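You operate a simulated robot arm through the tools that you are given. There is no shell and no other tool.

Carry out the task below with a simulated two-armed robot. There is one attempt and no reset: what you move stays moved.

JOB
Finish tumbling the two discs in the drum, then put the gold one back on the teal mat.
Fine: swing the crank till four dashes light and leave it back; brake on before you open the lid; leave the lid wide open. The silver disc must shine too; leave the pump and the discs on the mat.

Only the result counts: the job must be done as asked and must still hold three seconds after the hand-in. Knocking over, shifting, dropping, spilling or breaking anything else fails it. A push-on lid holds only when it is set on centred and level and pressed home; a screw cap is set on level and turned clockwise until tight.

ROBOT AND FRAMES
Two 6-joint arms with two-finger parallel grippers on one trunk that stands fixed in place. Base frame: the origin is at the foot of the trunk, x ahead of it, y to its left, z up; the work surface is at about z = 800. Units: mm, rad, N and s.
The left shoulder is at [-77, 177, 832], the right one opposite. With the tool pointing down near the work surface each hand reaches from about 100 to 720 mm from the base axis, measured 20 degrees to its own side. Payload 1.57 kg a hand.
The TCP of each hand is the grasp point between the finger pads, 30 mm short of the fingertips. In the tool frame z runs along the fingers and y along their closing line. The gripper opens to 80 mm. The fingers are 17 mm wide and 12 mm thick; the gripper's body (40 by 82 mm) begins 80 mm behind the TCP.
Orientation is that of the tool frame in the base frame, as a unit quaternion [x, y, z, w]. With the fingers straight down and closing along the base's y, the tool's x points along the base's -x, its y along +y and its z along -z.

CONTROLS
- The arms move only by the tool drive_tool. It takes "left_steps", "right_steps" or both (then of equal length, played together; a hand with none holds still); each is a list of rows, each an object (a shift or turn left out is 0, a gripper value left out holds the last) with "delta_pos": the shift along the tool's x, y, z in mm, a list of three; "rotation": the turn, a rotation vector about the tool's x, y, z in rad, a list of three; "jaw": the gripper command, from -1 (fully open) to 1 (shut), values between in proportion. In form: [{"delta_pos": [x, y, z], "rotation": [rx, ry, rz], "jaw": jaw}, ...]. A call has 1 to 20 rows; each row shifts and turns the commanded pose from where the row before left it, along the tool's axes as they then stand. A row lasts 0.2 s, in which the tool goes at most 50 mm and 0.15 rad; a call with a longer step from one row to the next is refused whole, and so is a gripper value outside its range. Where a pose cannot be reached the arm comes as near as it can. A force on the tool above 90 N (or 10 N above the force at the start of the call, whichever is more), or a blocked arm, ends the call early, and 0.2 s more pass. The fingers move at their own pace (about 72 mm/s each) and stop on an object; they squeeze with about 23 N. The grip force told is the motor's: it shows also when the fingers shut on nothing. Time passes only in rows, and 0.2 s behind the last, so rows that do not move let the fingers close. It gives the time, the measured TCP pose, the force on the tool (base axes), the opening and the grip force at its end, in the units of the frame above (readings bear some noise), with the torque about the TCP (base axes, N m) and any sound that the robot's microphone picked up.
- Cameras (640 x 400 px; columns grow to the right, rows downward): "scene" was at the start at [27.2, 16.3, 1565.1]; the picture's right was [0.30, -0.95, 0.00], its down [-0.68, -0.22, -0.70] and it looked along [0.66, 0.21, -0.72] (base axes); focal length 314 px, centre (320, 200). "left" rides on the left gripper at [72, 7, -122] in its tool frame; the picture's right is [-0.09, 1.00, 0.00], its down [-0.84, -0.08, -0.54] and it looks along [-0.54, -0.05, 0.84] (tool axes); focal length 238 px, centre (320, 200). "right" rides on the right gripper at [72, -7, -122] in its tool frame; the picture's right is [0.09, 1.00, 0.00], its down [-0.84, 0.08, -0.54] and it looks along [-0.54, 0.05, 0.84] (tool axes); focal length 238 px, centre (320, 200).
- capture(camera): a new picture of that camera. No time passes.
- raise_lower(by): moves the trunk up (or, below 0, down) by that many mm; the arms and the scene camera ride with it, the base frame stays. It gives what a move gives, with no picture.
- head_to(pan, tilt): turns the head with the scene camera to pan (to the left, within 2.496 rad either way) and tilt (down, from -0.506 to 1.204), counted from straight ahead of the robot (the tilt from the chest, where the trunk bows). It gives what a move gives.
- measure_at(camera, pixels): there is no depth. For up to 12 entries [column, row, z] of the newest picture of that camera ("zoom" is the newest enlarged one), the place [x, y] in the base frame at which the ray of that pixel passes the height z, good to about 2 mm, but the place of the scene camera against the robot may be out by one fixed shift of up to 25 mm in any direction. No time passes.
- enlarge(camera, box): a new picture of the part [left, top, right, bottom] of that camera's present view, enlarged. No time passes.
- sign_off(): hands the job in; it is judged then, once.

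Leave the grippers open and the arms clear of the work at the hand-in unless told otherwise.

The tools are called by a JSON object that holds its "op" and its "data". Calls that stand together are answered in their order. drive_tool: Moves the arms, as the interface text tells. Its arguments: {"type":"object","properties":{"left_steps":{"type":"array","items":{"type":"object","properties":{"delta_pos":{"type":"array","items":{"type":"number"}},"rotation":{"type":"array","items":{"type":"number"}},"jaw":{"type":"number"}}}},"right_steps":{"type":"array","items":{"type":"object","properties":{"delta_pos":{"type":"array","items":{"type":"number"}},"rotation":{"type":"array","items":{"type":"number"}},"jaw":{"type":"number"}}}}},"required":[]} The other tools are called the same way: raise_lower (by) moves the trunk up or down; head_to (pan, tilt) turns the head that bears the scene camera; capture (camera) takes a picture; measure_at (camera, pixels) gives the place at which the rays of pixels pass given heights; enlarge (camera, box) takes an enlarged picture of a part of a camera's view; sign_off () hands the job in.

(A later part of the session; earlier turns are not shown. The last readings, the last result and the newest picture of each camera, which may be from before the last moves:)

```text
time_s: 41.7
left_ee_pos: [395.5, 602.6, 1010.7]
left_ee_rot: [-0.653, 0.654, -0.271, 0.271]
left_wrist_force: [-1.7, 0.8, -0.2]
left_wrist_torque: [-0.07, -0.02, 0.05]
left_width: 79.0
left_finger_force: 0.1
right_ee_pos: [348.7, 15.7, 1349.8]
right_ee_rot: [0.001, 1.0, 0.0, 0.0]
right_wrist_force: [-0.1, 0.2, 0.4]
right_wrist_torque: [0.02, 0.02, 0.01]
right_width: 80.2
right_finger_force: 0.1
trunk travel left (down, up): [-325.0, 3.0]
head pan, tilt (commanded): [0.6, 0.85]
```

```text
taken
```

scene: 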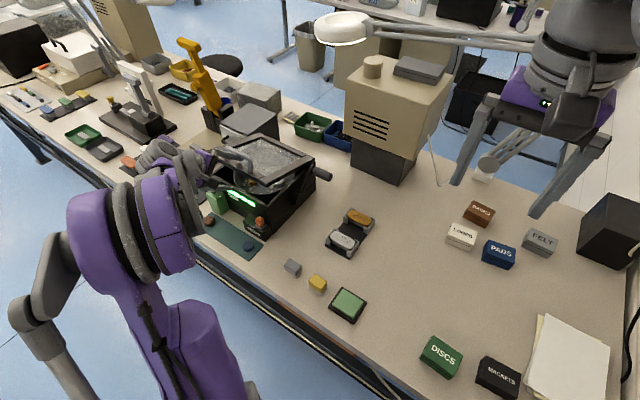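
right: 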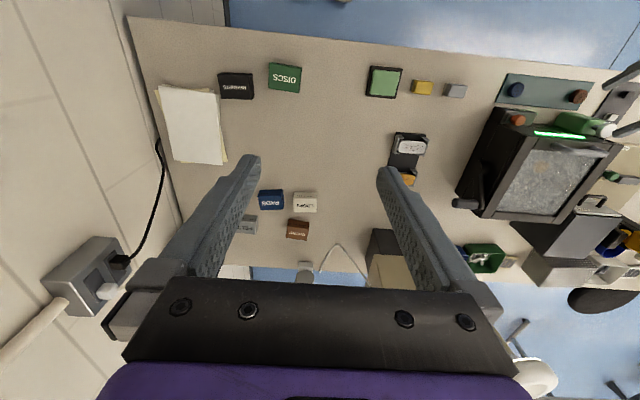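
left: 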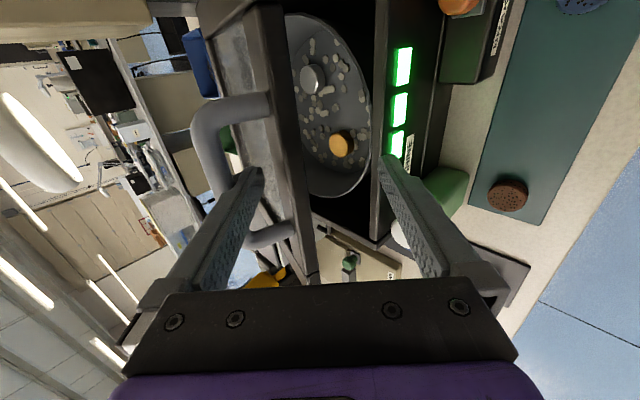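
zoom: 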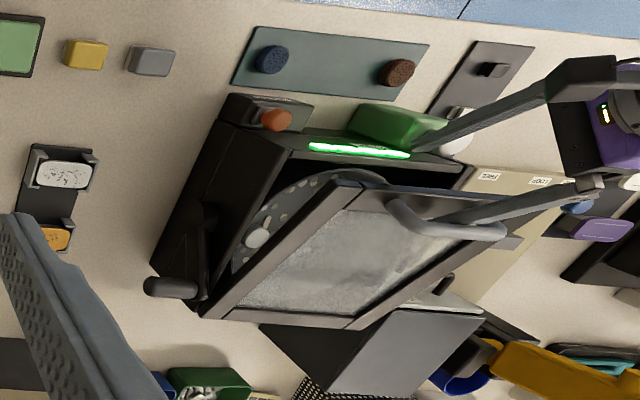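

The lid is opening, and the pan with the gold and silver discs shows inside. I'll continue along the arc.

{"op": "drive_tool", "data": {"left_steps": [{"delta_pos": [0, -9.4, -2.1]}, {"delta_pos": [0, -9.4, -2.0]}, {"delta_pos": [0, -9.5, -1.3]}, {"delta_pos": [0, -9.5, -1.2]}, {"delta_pos": [0, -9.6, -0.4]}, {"delta_pos": [0, -9.6, -0.4]}, {"delta_pos": [0, -9.6, 0.4]}, {"delta_pos": [0, -9.6, 0.4]}]}}

{"op": "capture", "data": {"camera": "left"}}

{"op": "enlarge", "data": {"camera": "right", "box": [440, 60, 640, 260]}}

```text
time_s: 43.5
left_ee_pos: [444.4, 603.4, 1071.1]
left_ee_rot: [0.653, -0.653, 0.271, -0.271]
left_wrist_force: [-0.4, 0.2, -1.2]
left_wrist_torque: [-0.04, 0.0, 0.01]
left_width: 78.9
left_finger_force: 0.0
right_ee_pos: [349.4, 15.1, 1350.3]
right_ee_rot: [0.0, 1.0, 0.001, 0.0]
right_wrist_force: [0.3, 1.0, 0.2]
right_wrist_torque: [-0.01, 0.02, 0.01]
right_width: 80.0
right_finger_force: 0.1
trunk travel left (down, up): [-325.0, 3.0]
head pan, tilt (commanded): [0.6, 0.85]
```

```text
taken
```

left: 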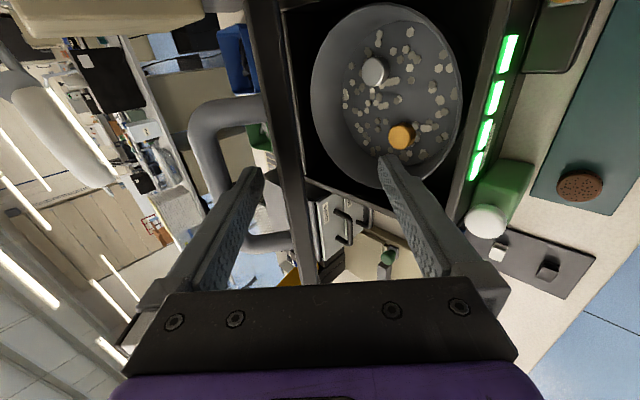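

```text
2.00 times, centred on (540, 160) of right
```

zoom: 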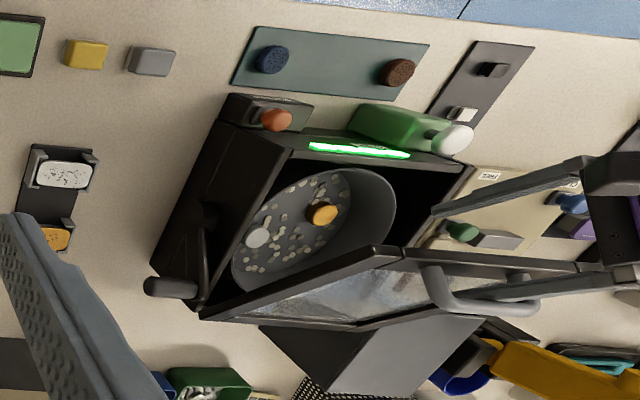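

The lid now passes between the two fingers: the upper finger holds the bar, and the lower one is under the lid. The lid is at about 37°. I'll continue to about 57°.

{"op": "drive_tool", "data": {"left_steps": [{"delta_pos": [0, -9.5, 1.25]}, {"delta_pos": [0, -9.5, 1.25]}, {"delta_pos": [0, -9.45, 2.1]}, {"delta_pos": [0, -9.45, 2.1]}, {"delta_pos": [0, -9.1, 2.9]}, {"delta_pos": [0, -9.1, 2.9]}, {"delta_pos": [0, -8.9, 3.7]}, {"delta_pos": [0, -8.9, 3.7]}]}}

{"op": "capture", "data": {"camera": "left"}}

{"op": "enlarge", "data": {"camera": "right", "box": [440, 60, 640, 260]}}

{"op": "capture", "data": {"camera": "scene"}}

```text
time_s: 45.3
left_ee_pos: [511.3, 603.8, 1108.7]
left_ee_rot: [-0.653, 0.653, -0.271, 0.27]
left_wrist_force: [-1.1, 0.4, 1.3]
left_wrist_torque: [-0.02, -0.09, 0.0]
left_width: 79.8
left_finger_force: 0.2
right_ee_pos: [349.8, 14.8, 1350.7]
right_ee_rot: [0.0, 1.0, 0.0, 0.0]
right_wrist_force: [-0.1, 1.2, -0.2]
right_wrist_torque: [0.0, 0.01, 0.01]
right_width: 80.2
right_finger_force: 0.0
trunk travel left (down, up): [-325.0, 3.0]
head pan, tilt (commanded): [0.6, 0.85]
```

```text
taken
```

left: 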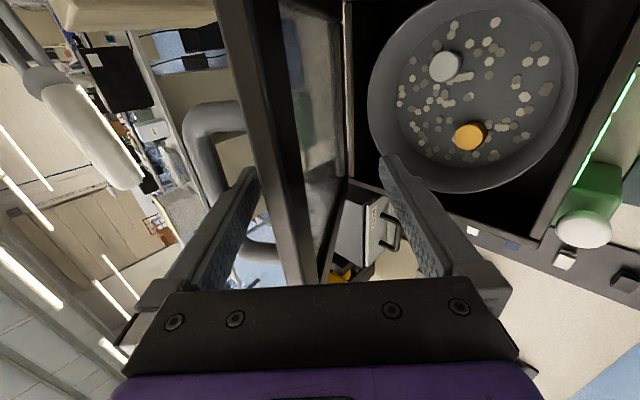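

```text
2.00 times, centred on (540, 160) of right
```

zoom: 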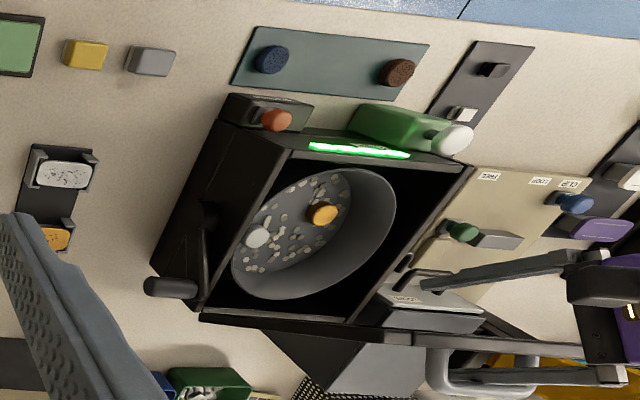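

```text
taken
```

scene: 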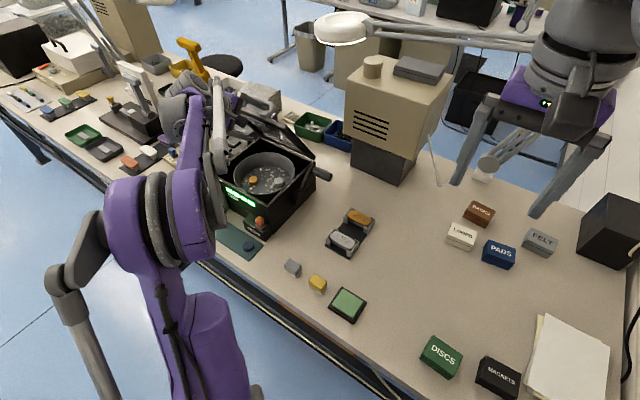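

The lid is at roughly 57° and the forces are tiny. I'll continue to about 67°.

{"op": "drive_tool", "data": {"left_steps": [{"delta_pos": [0, -8.5, 4.4]}, {"delta_pos": [0, -8.5, 4.4]}, {"delta_pos": [0, -8.1, 5.2]}, {"delta_pos": [0, -8.1, 5.2]}]}}

{"op": "capture", "data": {"camera": "left"}}

{"op": "enlarge", "data": {"camera": "scene", "box": [170, 80, 350, 240]}}

{"op": "enlarge", "data": {"camera": "right", "box": [440, 60, 640, 260]}}

```text
time_s: 46.3
left_ee_pos: [548.1, 603.7, 1119.0]
left_ee_rot: [-0.653, 0.654, -0.27, 0.269]
left_wrist_force: [-0.3, 1.1, -0.2]
left_wrist_torque: [-0.04, -0.01, -0.01]
left_width: 79.7
left_finger_force: 0.1
right_ee_pos: [349.1, 14.0, 1350.9]
right_ee_rot: [0.0, 1.0, 0.0, 0.001]
right_wrist_force: [0.1, 0.0, 0.3]
right_wrist_torque: [0.02, 0.04, 0.0]
right_width: 80.0
right_finger_force: 0.0
trunk travel left (down, up): [-325.0, 3.0]
head pan, tilt (commanded): [0.6, 0.85]
```

```text
taken
```

left: 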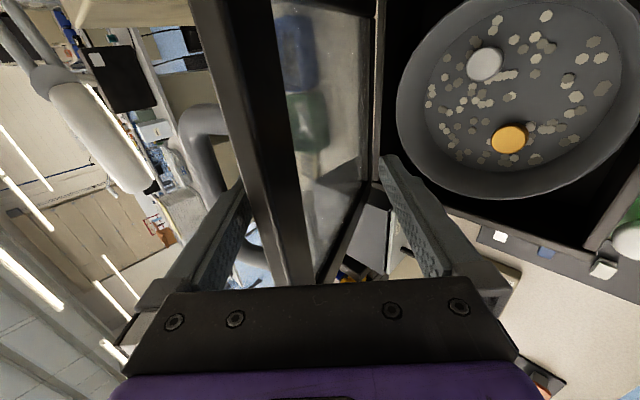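

```text
2.50 times, centred on (260, 160) of scene
```

zoom: 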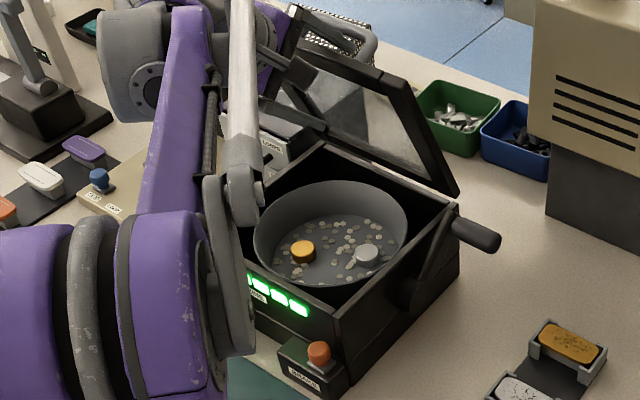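

```text
2.00 times, centred on (540, 160) of right
```

zoom: 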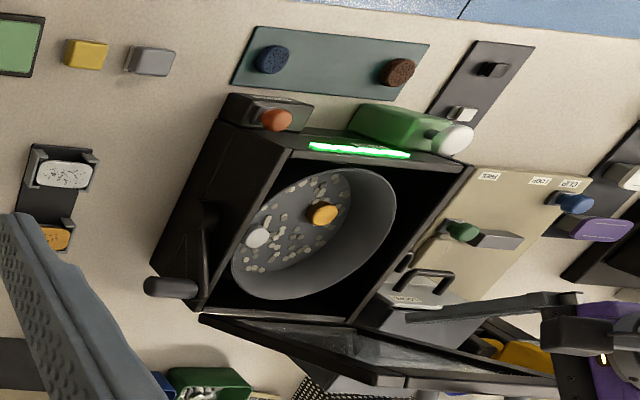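

The lid is at about 67°. I'll partly close the fingers to bring the lower finger up to the lid's underside, shifting so the upper finger stays at the bar.

{"op": "drive_tool", "data": {"left_steps": [{"delta_pos": [0, -4.5, 0], "jaw": -0.78}, {"delta_pos": [0, -4.5, 0], "jaw": -0.56}, {"delta_pos": [0, -4, 0], "jaw": -0.35}, {"jaw": -0.35}]}}

{"op": "capture", "data": {"camera": "left"}}

{"op": "enlarge", "data": {"camera": "right", "box": [480, 140, 640, 280]}}

{"op": "enlarge", "data": {"camera": "scene", "box": [170, 60, 350, 240]}}

```text
time_s: 47.3
left_ee_pos: [557.6, 602.3, 1126.6]
left_ee_rot: [-0.653, 0.653, -0.271, 0.27]
left_wrist_force: [-0.6, 0.0, -0.4]
left_wrist_torque: [-0.01, -0.04, -0.02]
left_width: 53.3
left_finger_force: 0.0
right_ee_pos: [350.5, 13.8, 1349.9]
right_ee_rot: [0.001, 1.0, -0.001, 0.0]
right_wrist_force: [-1.0, -0.6, -1.1]
right_wrist_torque: [0.01, 0.02, -0.01]
right_width: 79.8
right_finger_force: 0.0
trunk travel left (down, up): [-325.0, 3.0]
head pan, tilt (commanded): [0.6, 0.85]
```

```text
taken
```

left: 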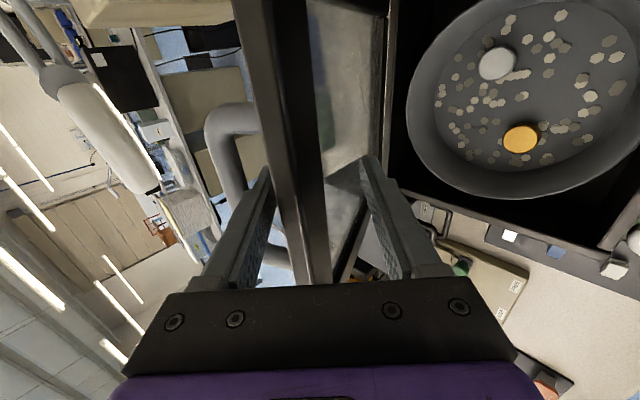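

```text
2.86 times, centred on (560, 210) of right
```

zoom: 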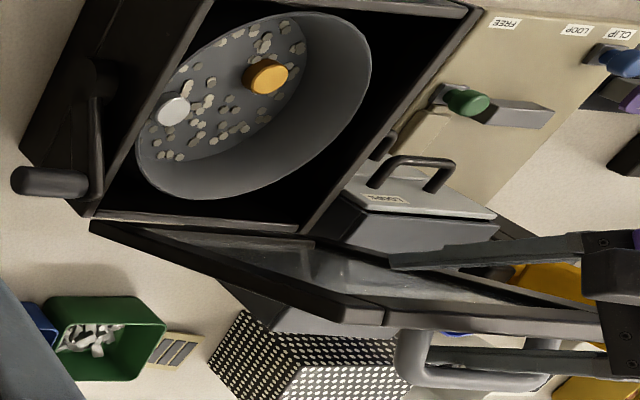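

```text
2.22 times, centred on (260, 150) of scene
```

zoom: 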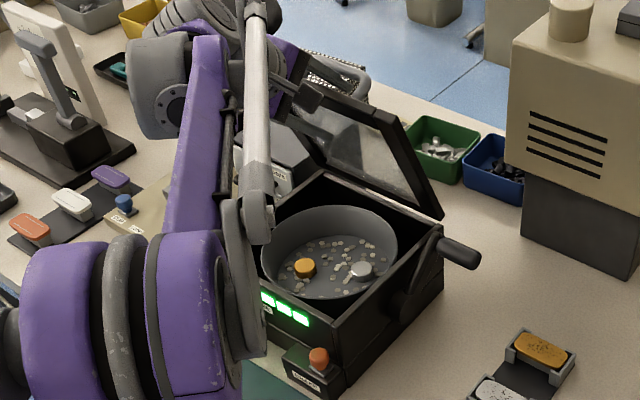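

The lid lies between the fingers. I'll close to about 46 mm so the lower finger takes the lid's weight from underneath.

{"op": "drive_tool", "data": {"left_steps": [{"jaw": -0.25}, {"jaw": -0.15}, {"jaw": -0.15}]}}

{"op": "capture", "data": {"camera": "left"}}

```text
time_s: 48.1
left_ee_pos: [557.7, 602.4, 1127.5]
left_ee_rot: [0.654, -0.653, 0.27, -0.27]
left_wrist_force: [0.7, -0.1, -0.9]
left_wrist_torque: [0.0, -0.01, -0.02]
left_width: 45.6
left_finger_force: 0.0
right_ee_pos: [350.4, 15.4, 1349.1]
right_ee_rot: [-0.001, 1.0, 0.0, 0.0]
right_wrist_force: [0.5, 0.0, -0.5]
right_wrist_torque: [-0.01, -0.02, -0.02]
right_width: 80.0
right_finger_force: 0.0
trunk travel left (down, up): [-325.0, 3.0]
head pan, tilt (commanded): [0.6, 0.85]
```

```text
taken
```

left: 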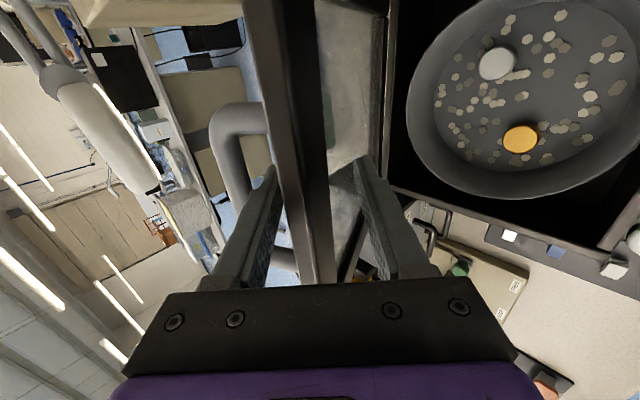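

The lid follows the upper finger down a little, and a gap of about 20 mm remains to the lower finger. I'll close further to about 28 mm.

{"op": "drive_tool", "data": {"left_steps": [{"jaw": 0.0}, {"jaw": 0.15}, {"jaw": 0.3}, {"jaw": 0.3}]}}

{"op": "capture", "data": {"camera": "left"}}

{"op": "enlarge", "data": {"camera": "right", "box": [480, 140, 640, 280]}}

```text
time_s: 49.1
left_ee_pos: [557.7, 602.5, 1126.8]
left_ee_rot: [-0.653, 0.655, -0.27, 0.268]
left_wrist_force: [-13.1, -3.6, -7.9]
left_wrist_torque: [0.01, 3.07, 0.37]
left_width: 37.1
left_finger_force: 43.3
right_ee_pos: [349.0, 15.7, 1350.3]
right_ee_rot: [0.0, 1.0, 0.001, 0.0]
right_wrist_force: [0.6, 0.6, 0.4]
right_wrist_torque: [0.01, 0.01, -0.02]
right_width: 80.1
right_finger_force: 0.0
trunk travel left (down, up): [-325.0, 3.0]
head pan, tilt (commanded): [0.6, 0.85]
```

```text
taken
```

left: 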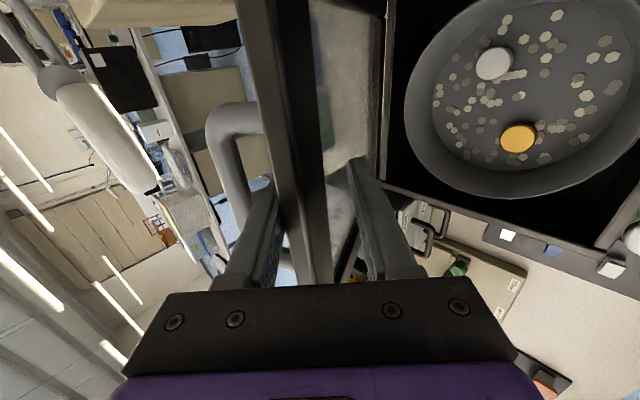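

```text
2.86 times, centred on (560, 210) of right
```

zoom: 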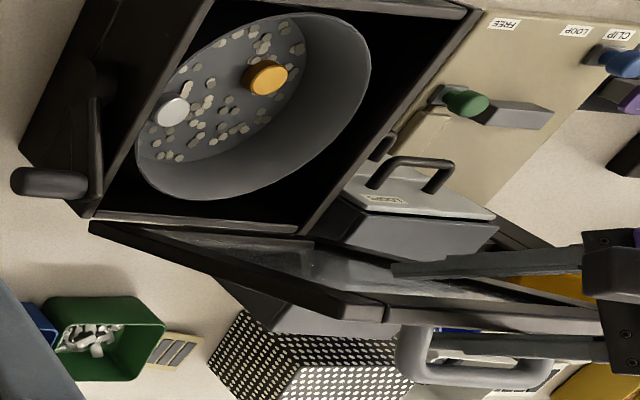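

The fingers clamp the lid rim (43 N), so the lower finger is on the underside. I'll relax the clamp to 41 mm, then slide outward along the lid so the upper finger leaves the handle gap while the lower finger supports the lid.

{"op": "drive_tool", "data": {"left_steps": [{"jaw": -0.03}, {"jaw": -0.03}, {"delta_pos": [0, -4.5, -8]}, {"delta_pos": [0, -4.5, -8]}]}}

{"op": "capture", "data": {"camera": "left"}}

{"op": "enlarge", "data": {"camera": "right", "box": [480, 140, 640, 280]}}

```text
time_s: 50.1
left_ee_pos: [553.3, 602.0, 1144.6]
left_ee_rot: [0.654, -0.653, 0.27, -0.271]
left_wrist_force: [0.2, -0.8, -1.0]
left_wrist_torque: [0.07, 0.02, 0.02]
left_width: 41.1
left_finger_force: 0.1
right_ee_pos: [350.6, 15.5, 1350.2]
right_ee_rot: [0.0, 1.0, 0.0, 0.001]
right_wrist_force: [0.8, 0.2, 0.0]
right_wrist_torque: [0.02, 0.04, -0.03]
right_width: 80.0
right_finger_force: 0.1
trunk travel left (down, up): [-325.0, 3.0]
head pan, tilt (commanded): [0.6, 0.85]
```

```text
taken
```

left: 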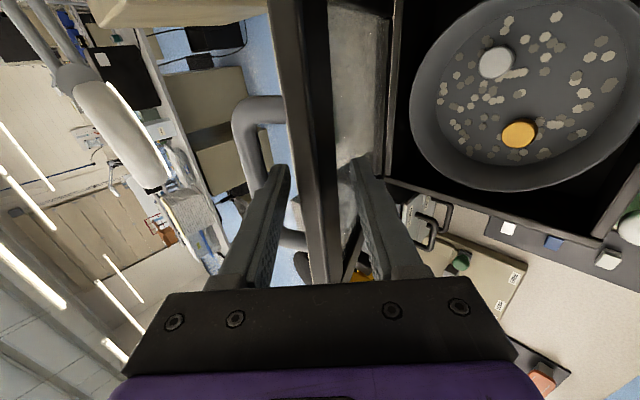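

```text
2.86 times, centred on (560, 210) of right
```

zoom: 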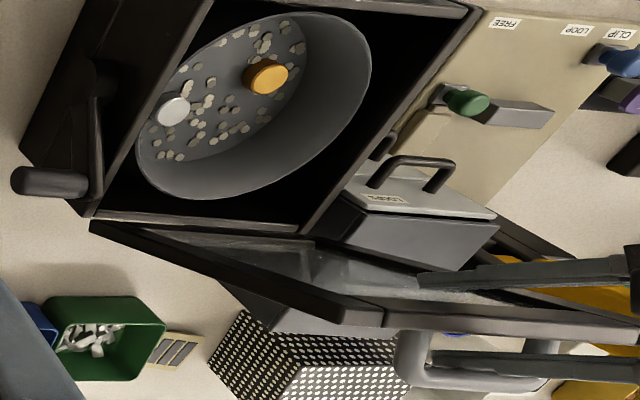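

The lid stays put while the fingers slide outward. I'll continue another 18 mm outward.

{"op": "drive_tool", "data": {"left_steps": [{"delta_pos": [0, -4.5, -8]}, {"delta_pos": [0, -4.5, -8]}]}}

{"op": "capture", "data": {"camera": "left"}}

{"op": "enlarge", "data": {"camera": "right", "box": [480, 140, 640, 280]}}

{"op": "enlarge", "data": {"camera": "scene", "box": [170, 40, 350, 200]}}

```text
time_s: 50.7
left_ee_pos: [548.1, 602.6, 1161.8]
left_ee_rot: [-0.653, 0.654, -0.27, 0.271]
left_wrist_force: [-0.9, -1.1, 0.3]
left_wrist_torque: [0.01, -0.01, -0.01]
left_width: 40.7
left_finger_force: 0.0
right_ee_pos: [349.9, 13.9, 1349.5]
right_ee_rot: [-0.001, 1.0, 0.0, 0.001]
right_wrist_force: [-0.2, -0.2, 0.6]
right_wrist_torque: [-0.04, 0.01, -0.02]
right_width: 80.0
right_finger_force: 0.1
trunk travel left (down, up): [-325.0, 3.0]
head pan, tilt (commanded): [0.6, 0.85]
```

```text
taken
```

left: 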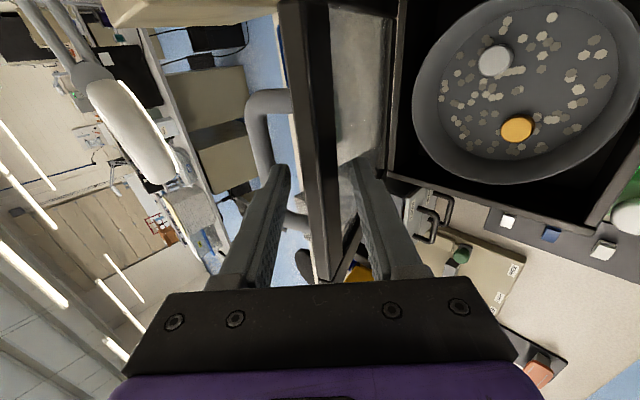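

```text
2.86 times, centred on (560, 210) of right
```

zoom: 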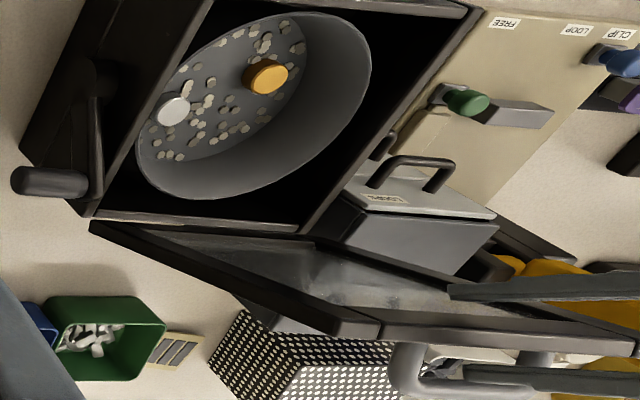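

```text
2.50 times, centred on (260, 120) of scene
```

zoom: 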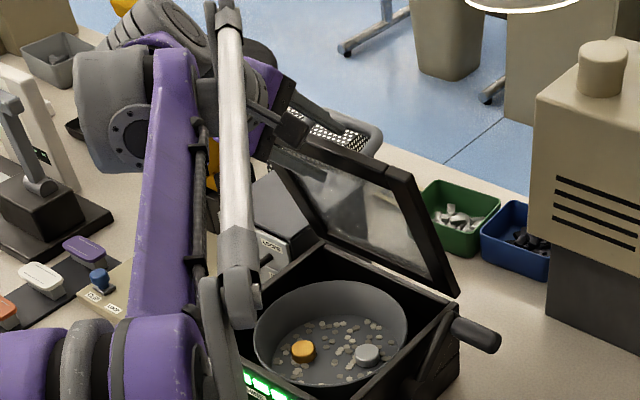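

Still steady. I'll slide another 14 mm outward so the upper finger fully clears the front rim.

{"op": "drive_tool", "data": {"left_steps": [{"delta_pos": [0, -3.5, -6.5]}, {"delta_pos": [0, -3.5, -6.5]}]}}

{"op": "capture", "data": {"camera": "left"}}

{"op": "enlarge", "data": {"camera": "right", "box": [480, 140, 640, 280]}}

{"op": "enlarge", "data": {"camera": "scene", "box": [220, 50, 340, 160]}}

```text
time_s: 51.3
left_ee_pos: [543.6, 603.3, 1176.0]
left_ee_rot: [0.654, -0.653, 0.271, -0.27]
left_wrist_force: [-0.4, -0.4, -0.7]
left_wrist_torque: [0.0, 0.05, -0.01]
left_width: 41.9
left_finger_force: 0.2
right_ee_pos: [349.1, 16.0, 1351.0]
right_ee_rot: [0.0, 1.0, 0.0, -0.001]
right_wrist_force: [0.0, 0.5, -0.3]
right_wrist_torque: [-0.02, 0.04, 0.03]
right_width: 79.8
right_finger_force: 0.0
trunk travel left (down, up): [-325.0, 3.0]
head pan, tilt (commanded): [0.6, 0.85]
```

```text
taken
```

left: 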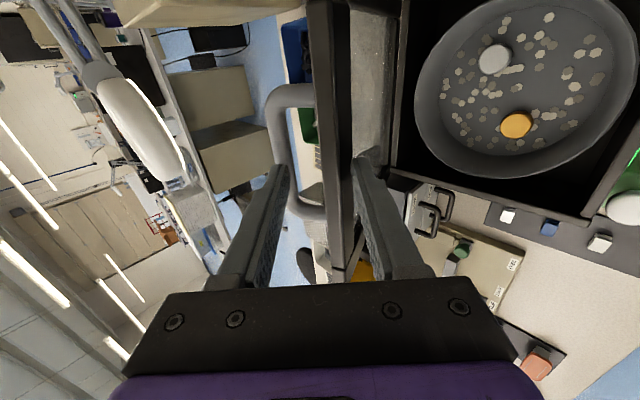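

```text
2.86 times, centred on (560, 210) of right
```

zoom: 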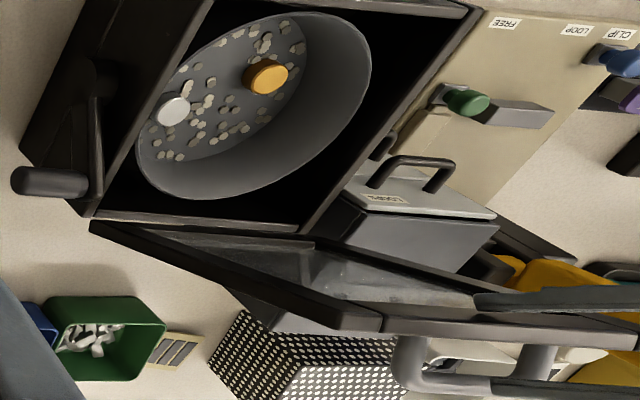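

```text
3.64 times, centred on (280, 105) of scene
```

zoom: 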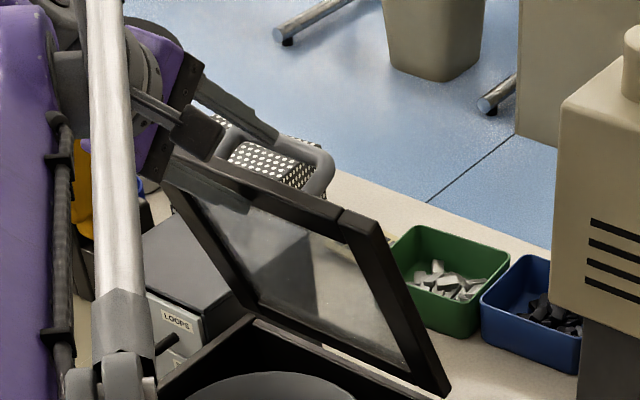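

The upper finger is now out past the front rim, and the lid rests on the lower finger. I'll tilt the hand toward horizontal, about 30°. This swings the lower finger forward against the lid's underside.

{"op": "drive_tool", "data": {"left_steps": [{"rotation": [0.1, 0, 0]}, {"rotation": [0.1, 0, 0]}, {"rotation": [0.1, 0, 0]}]}}

{"op": "capture", "data": {"camera": "left"}}

{"op": "enlarge", "data": {"camera": "right", "box": [480, 140, 640, 280]}}

{"op": "enlarge", "data": {"camera": "scene", "box": [220, 50, 340, 160]}}

```text
time_s: 52.1
left_ee_pos: [542.2, 601.8, 1177.9]
left_ee_rot: [0.605, -0.605, 0.366, -0.365]
left_wrist_force: [-0.2, -0.1, -0.3]
left_wrist_torque: [0.0, 0.01, 0.01]
left_width: 41.7
left_finger_force: 0.8
right_ee_pos: [350.3, 14.6, 1350.0]
right_ee_rot: [0.0, 1.0, 0.0, 0.0]
right_wrist_force: [-0.2, 0.1, -0.4]
right_wrist_torque: [-0.01, 0.04, 0.0]
right_width: 80.0
right_finger_force: 0.1
trunk travel left (down, up): [-325.0, 3.0]
head pan, tilt (commanded): [0.6, 0.85]
```

```text
taken
```

left: 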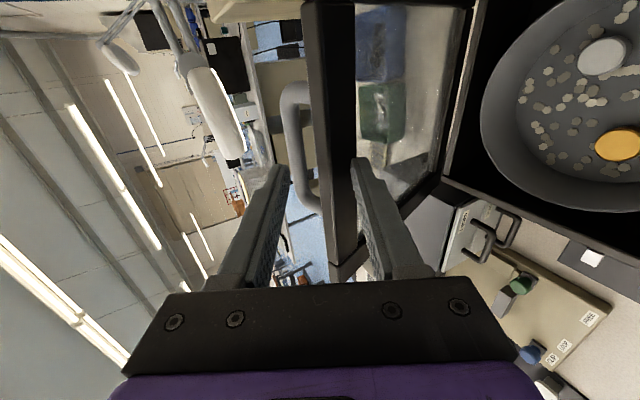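

```text
2.86 times, centred on (560, 210) of right
```

zoom: 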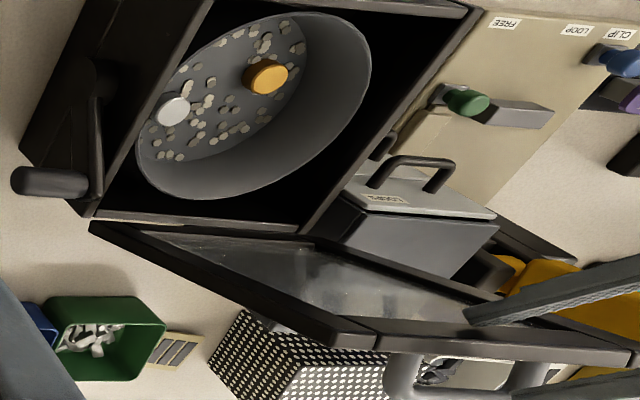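

```text
3.64 times, centred on (280, 105) of scene
```

zoom: 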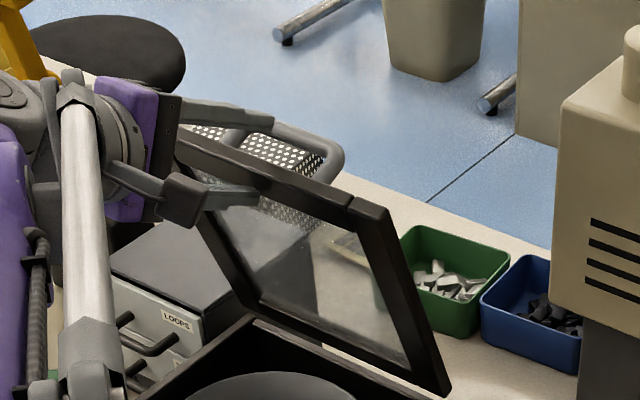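

The lower finger is on the underside and the upper finger is clear above the handle. I'll rotate a little more toward horizontal and push forward (+x) gently.

{"op": "drive_tool", "data": {"left_steps": [{"rotation": [0.11, 0, 0]}, {"rotation": [0.11, 0, 0]}, {"delta_pos": [0, -3.1, 11.6]}, {"delta_pos": [0, -3.1, 11.6]}]}}

{"op": "capture", "data": {"camera": "left"}}

{"op": "enlarge", "data": {"camera": "right", "box": [480, 140, 640, 280]}}

{"op": "enlarge", "data": {"camera": "scene", "box": [220, 50, 340, 160]}}

```text
time_s: 53.1
left_ee_pos: [568.5, 603.3, 1175.8]
left_ee_rot: [-0.562, 0.562, -0.429, 0.43]
left_wrist_force: [0.6, 0.6, -0.5]
left_wrist_torque: [0.02, -0.02, -0.01]
left_width: 41.4
left_finger_force: 0.1
right_ee_pos: [349.8, 14.7, 1349.4]
right_ee_rot: [0.0, 1.0, 0.0, 0.0]
right_wrist_force: [0.1, -0.5, 0.0]
right_wrist_torque: [0.03, -0.02, 0.04]
right_width: 80.1
right_finger_force: 0.0
trunk travel left (down, up): [-325.0, 3.0]
head pan, tilt (commanded): [0.6, 0.85]
```

```text
taken
```

left: 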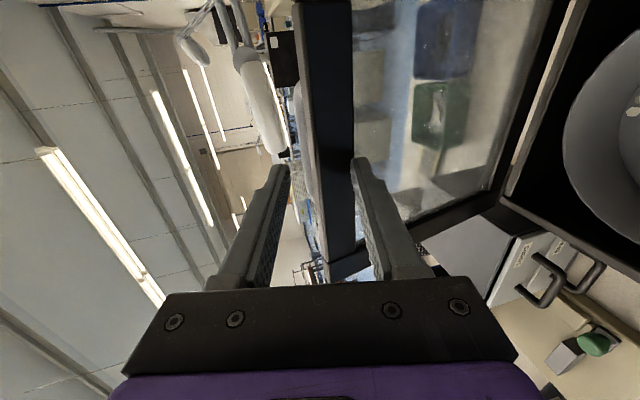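

```text
2.86 times, centred on (560, 210) of right
```

zoom: 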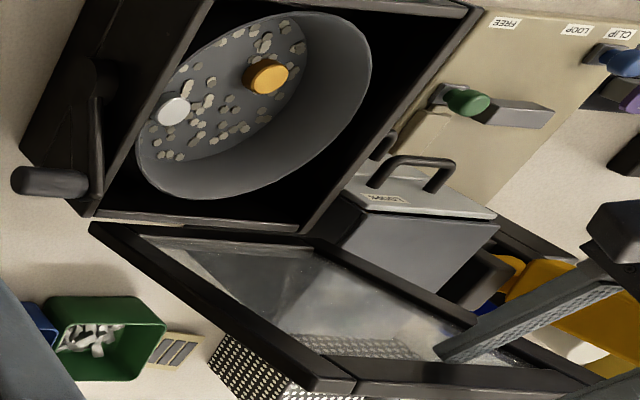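

```text
3.64 times, centred on (280, 105) of scene
```

zoom: 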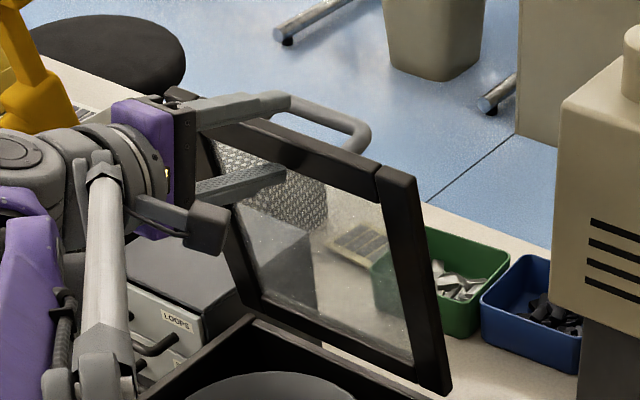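

The lid is at about 80° and pushing well. I'll continue forward.

{"op": "drive_tool", "data": {"left_steps": [{"delta_pos": [0, -3.1, 11.6]}, {"delta_pos": [0, -3.1, 11.6]}, {"delta_pos": [0, -3.1, 11.6]}, {"delta_pos": [0, -3.1, 11.6]}]}}

{"op": "capture", "data": {"camera": "left"}}

{"op": "enlarge", "data": {"camera": "right", "box": [480, 140, 640, 280]}}

{"op": "enlarge", "data": {"camera": "scene", "box": [220, 40, 340, 160]}}

```text
time_s: 54.1
left_ee_pos: [615.7, 602.1, 1176.9]
left_ee_rot: [0.562, -0.561, 0.429, -0.43]
left_wrist_force: [0.6, -0.2, 0.8]
left_wrist_torque: [-0.01, 0.01, 0.03]
left_width: 41.2
left_finger_force: 0.1
right_ee_pos: [350.3, 15.1, 1351.0]
right_ee_rot: [0.001, 1.0, 0.001, 0.001]
right_wrist_force: [-0.2, -0.3, 1.3]
right_wrist_torque: [0.01, 0.02, -0.01]
right_width: 80.2
right_finger_force: 0.0
trunk travel left (down, up): [-325.0, 3.0]
head pan, tilt (commanded): [0.6, 0.85]
```

```text
taken
```

left: 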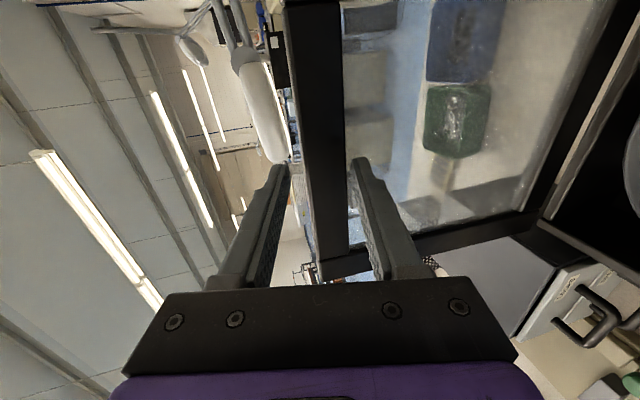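

```text
2.86 times, centred on (560, 210) of right
```

zoom: 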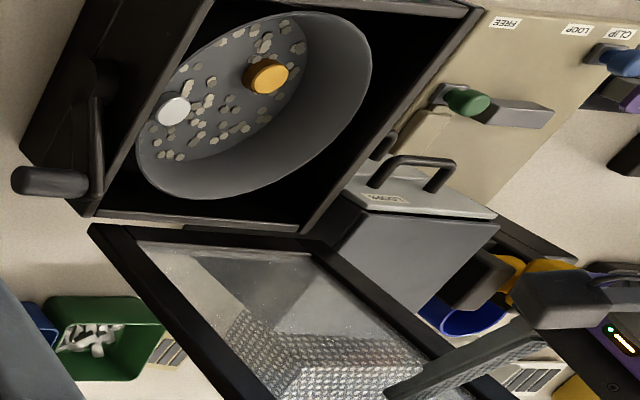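

```text
3.33 times, centred on (280, 100) of scene
```

zoom: 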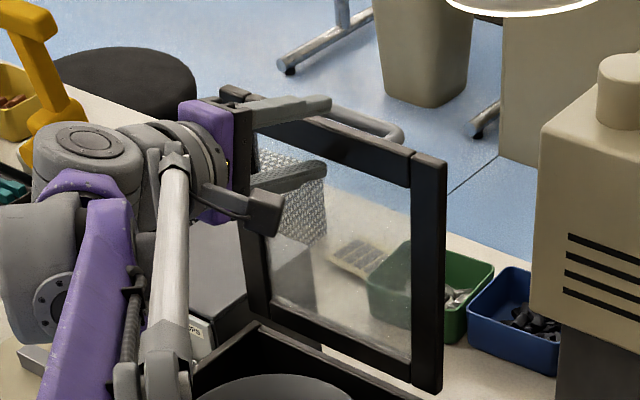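

The lid is near vertical. I'll keep pushing gently past vertical.

{"op": "drive_tool", "data": {"left_steps": [{"delta_pos": [0, -3.1, 11.6]}, {"delta_pos": [0, -3.1, 11.6]}]}}

{"op": "capture", "data": {"camera": "left"}}

{"op": "enlarge", "data": {"camera": "scene", "box": [220, 40, 340, 160]}}

```text
time_s: 54.7
left_ee_pos: [641.0, 603.0, 1176.7]
left_ee_rot: [0.562, -0.562, 0.429, -0.429]
left_wrist_force: [-0.3, 0.2, -0.5]
left_wrist_torque: [-0.01, 0.01, 0.0]
left_width: 41.0
left_finger_force: 0.0
right_ee_pos: [349.5, 15.2, 1350.6]
right_ee_rot: [0.0, 1.0, 0.0, 0.0]
right_wrist_force: [0.1, -0.9, -0.4]
right_wrist_torque: [-0.01, 0.0, -0.03]
right_width: 80.1
right_finger_force: 0.0
trunk travel left (down, up): [-325.0, 3.0]
head pan, tilt (commanded): [0.6, 0.85]
```

```text
taken
```

left: 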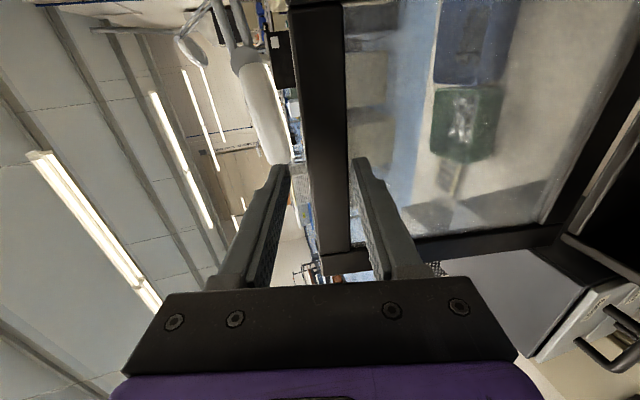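

```text
3.33 times, centred on (280, 100) of scene
```

zoom: 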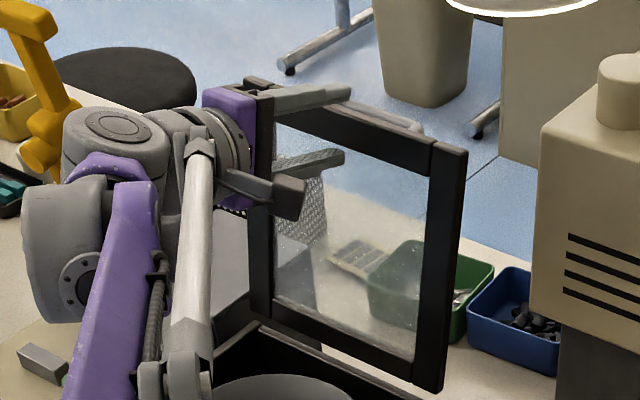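

The lid is slightly past vertical. I'll continue pushing until it meets its stop.

{"op": "drive_tool", "data": {"left_steps": [{"delta_pos": [0, -2.6, 9.7]}, {"delta_pos": [0, -2.6, 9.7]}, {"delta_pos": [0, -2.6, 9.7]}]}}

{"op": "capture", "data": {"camera": "left"}}

{"op": "enlarge", "data": {"camera": "scene", "box": [220, 40, 340, 160]}}

{"op": "enlarge", "data": {"camera": "right", "box": [480, 140, 640, 280]}}

```text
time_s: 55.5
left_ee_pos: [646.5, 602.8, 1185.6]
left_ee_rot: [-0.561, 0.561, -0.429, 0.431]
left_wrist_force: [-77.5, -20.4, 4.7]
left_wrist_torque: [-0.95, 2.66, -0.58]
left_width: 54.9
left_finger_force: 7.9
right_ee_pos: [338.2, 11.3, 1352.8]
right_ee_rot: [-0.001, 1.0, 0.002, 0.005]
right_wrist_force: [0.4, 0.4, -0.6]
right_wrist_torque: [-0.02, 0.02, 0.04]
right_width: 80.1
right_finger_force: 0.1
trunk travel left (down, up): [-325.0, 3.0]
head pan, tilt (commanded): [0.6, 0.85]
stopped in row 3 (left hand): the force on the tool passed its limit at 98 N (the readings are from after the stop); the commanded pose is now the measured one
```

```text
taken
```

left: 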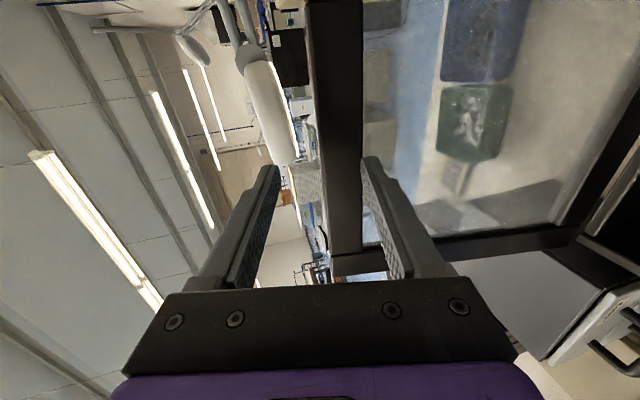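

```text
3.33 times, centred on (280, 100) of scene
```

zoom: 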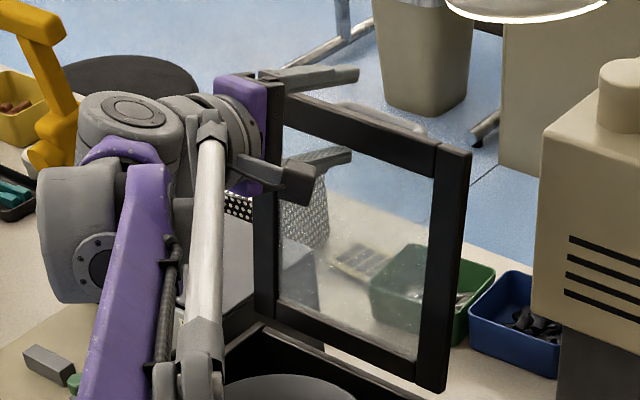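

```text
2.86 times, centred on (560, 210) of right
```

zoom: 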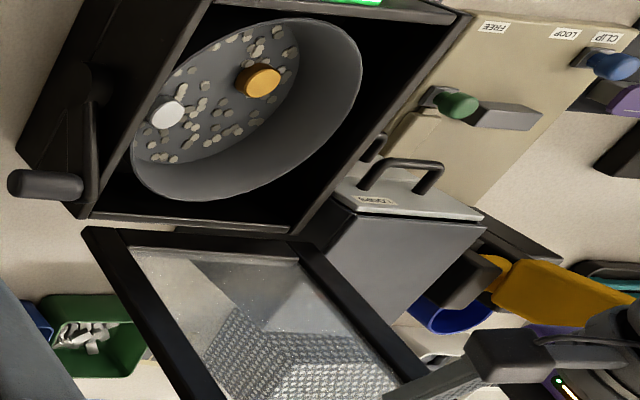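

The lid has reached its stop (98 N peak). I'll back off at once, opposite to the push direction, then look at whether the lid stays.

{"op": "drive_tool", "data": {"left_steps": [{"delta_pos": [0, 2.6, -9.7]}, {"delta_pos": [0, 3.1, -11.6]}, {"delta_pos": [0, 3.1, -11.6]}, {"delta_pos": [0, 3.1, -11.6]}]}}

{"op": "capture", "data": {"camera": "left"}}

{"op": "enlarge", "data": {"camera": "scene", "box": [180, 40, 340, 220]}}

{"op": "enlarge", "data": {"camera": "right", "box": [440, 80, 640, 280]}}

```text
time_s: 56.5
left_ee_pos: [615.9, 605.7, 1175.9]
left_ee_rot: [-0.562, 0.563, -0.428, 0.429]
left_wrist_force: [0.0, 0.2, -0.5]
left_wrist_torque: [-0.02, 0.02, 0.02]
left_width: 41.2
left_finger_force: 0.1
right_ee_pos: [350.4, 15.7, 1350.2]
right_ee_rot: [0.0, 1.0, 0.001, 0.0]
right_wrist_force: [0.4, -0.3, -0.8]
right_wrist_torque: [-0.01, 0.02, -0.02]
right_width: 80.2
right_finger_force: 0.2
trunk travel left (down, up): [-325.0, 3.0]
head pan, tilt (commanded): [0.6, 0.85]
```

```text
taken
```

left: 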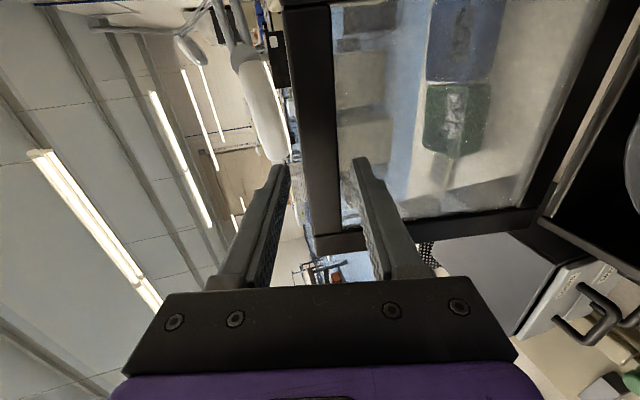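

```text
2.22 times, centred on (260, 130) of scene
```

zoom: 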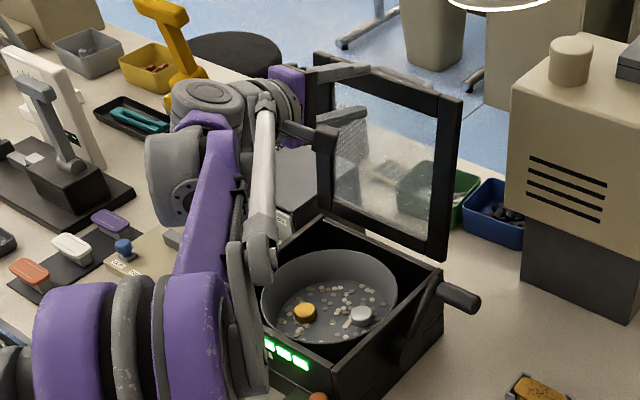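

```text
2.00 times, centred on (540, 180) of right
```

zoom: 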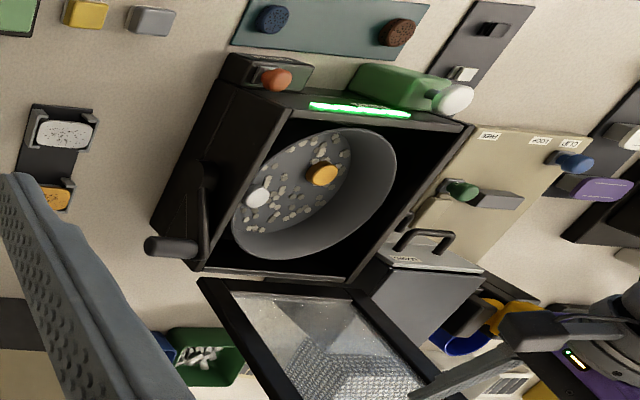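

The lid stands open on its own, past vertical at its stop. I'll withdraw the hand backward and turn the fingers straight down above the drum's near side to look inside.

{"op": "drive_tool", "data": {"left_steps": [{"delta_pos": [0, 0, -40]}, {"delta_pos": [0, 0, -40]}, {"delta_pos": [0, 0, -40]}, {"delta_pos": [0, 0, -40]}, {"rotation": [-0.145, 0, 0]}, {"rotation": [-0.145, 0, 0]}, {"rotation": [-0.145, 0, 0]}, {"rotation": [-0.145, 0, 0]}, {"rotation": [-0.145, 0, 0]}, {"rotation": [-0.145, 0, 0]}, {"rotation": [-0.145, 0, 0]}, {"rotation": [-0.145, 0, 0]}, {"rotation": [-0.145, 0, 0], "jaw": -1}]}}

{"op": "capture", "data": {"camera": "left"}}

{"op": "capture", "data": {"camera": "scene"}}

{"op": "capture", "data": {"camera": "right"}}

```text
time_s: 59.3
left_ee_pos: [452.3, 597.3, 1207.8]
left_ee_rot: [0.708, -0.707, -0.002, 0.003]
left_wrist_force: [0.4, 0.5, 0.2]
left_wrist_torque: [0.01, 0.0, 0.03]
left_width: 80.0
left_finger_force: 0.0
left hand out of reach, approached as far as the arm can: row 13
right_ee_pos: [350.3, 15.5, 1350.0]
right_ee_rot: [0.0, 1.0, -0.001, 0.0]
right_wrist_force: [0.4, 0.2, -0.1]
right_wrist_torque: [-0.01, 0.02, 0.03]
right_width: 79.8
right_finger_force: 0.1
trunk travel left (down, up): [-325.0, 3.0]
head pan, tilt (commanded): [0.6, 0.85]
```

```text
taken
```

left: 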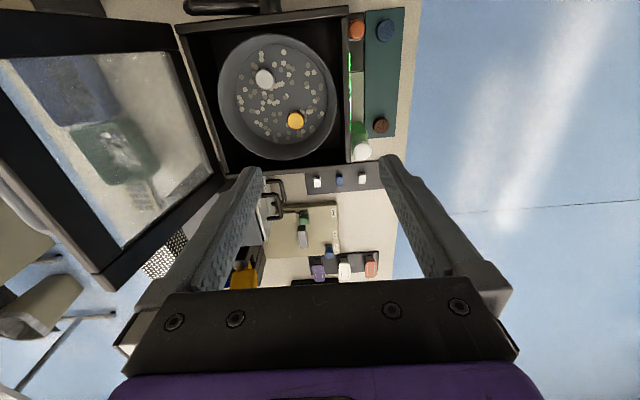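

```text
taken
```

scene: 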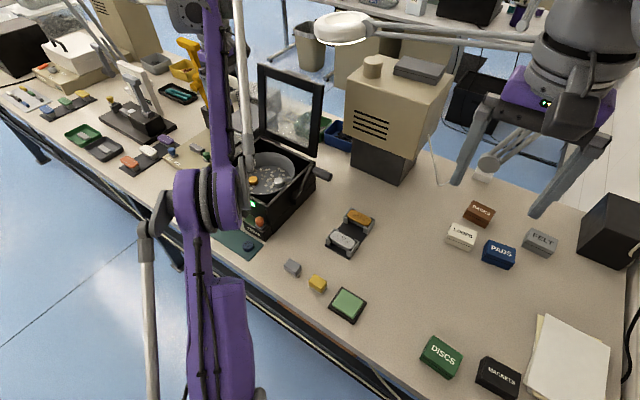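

```text
taken
```

right: 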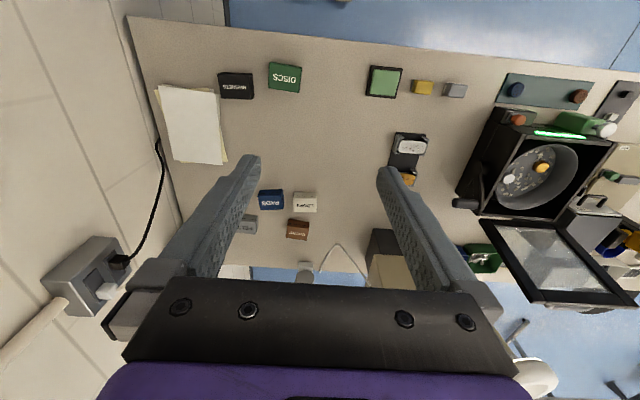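

The lid stands open. I'll locate the gold disc by triangulation from the left and right cameras.

{"op": "enlarge", "data": {"camera": "left", "box": [200, 20, 360, 180]}}

{"op": "enlarge", "data": {"camera": "right", "box": [460, 100, 640, 250]}}

{"op": "measure_at", "data": {"camera": "left", "pixels": [[295, 120, 840], [295, 120, 860], [295, 120, 880], [265, 79, 860], [265, 79, 880]]}}

{"op": "measure_at", "data": {"camera": "right", "pixels": [[540.5, 168, 840], [540.5, 168, 860], [540.5, 168, 880], [540.5, 168, 900], [509, 180, 860], [509, 180, 880]]}}

```text
2.50 times, centred on (280, 100) of left
```

zoom: 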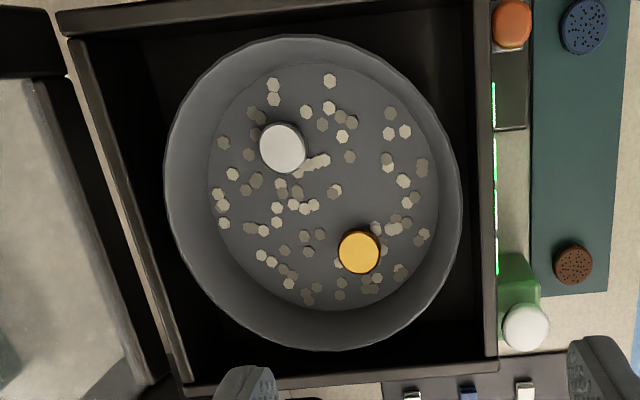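

```text
2.67 times, centred on (550, 175) of right
```

zoom: 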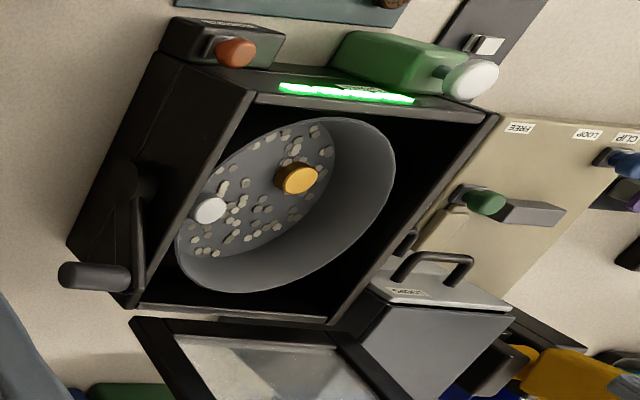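

```text
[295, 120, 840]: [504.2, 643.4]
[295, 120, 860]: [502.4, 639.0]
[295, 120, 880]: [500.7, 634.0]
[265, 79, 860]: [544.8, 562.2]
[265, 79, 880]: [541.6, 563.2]
```

```text
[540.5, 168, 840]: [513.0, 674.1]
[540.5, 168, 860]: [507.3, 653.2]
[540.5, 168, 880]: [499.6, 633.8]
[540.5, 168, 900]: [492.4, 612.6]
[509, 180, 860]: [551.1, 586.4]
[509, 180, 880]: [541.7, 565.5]
```

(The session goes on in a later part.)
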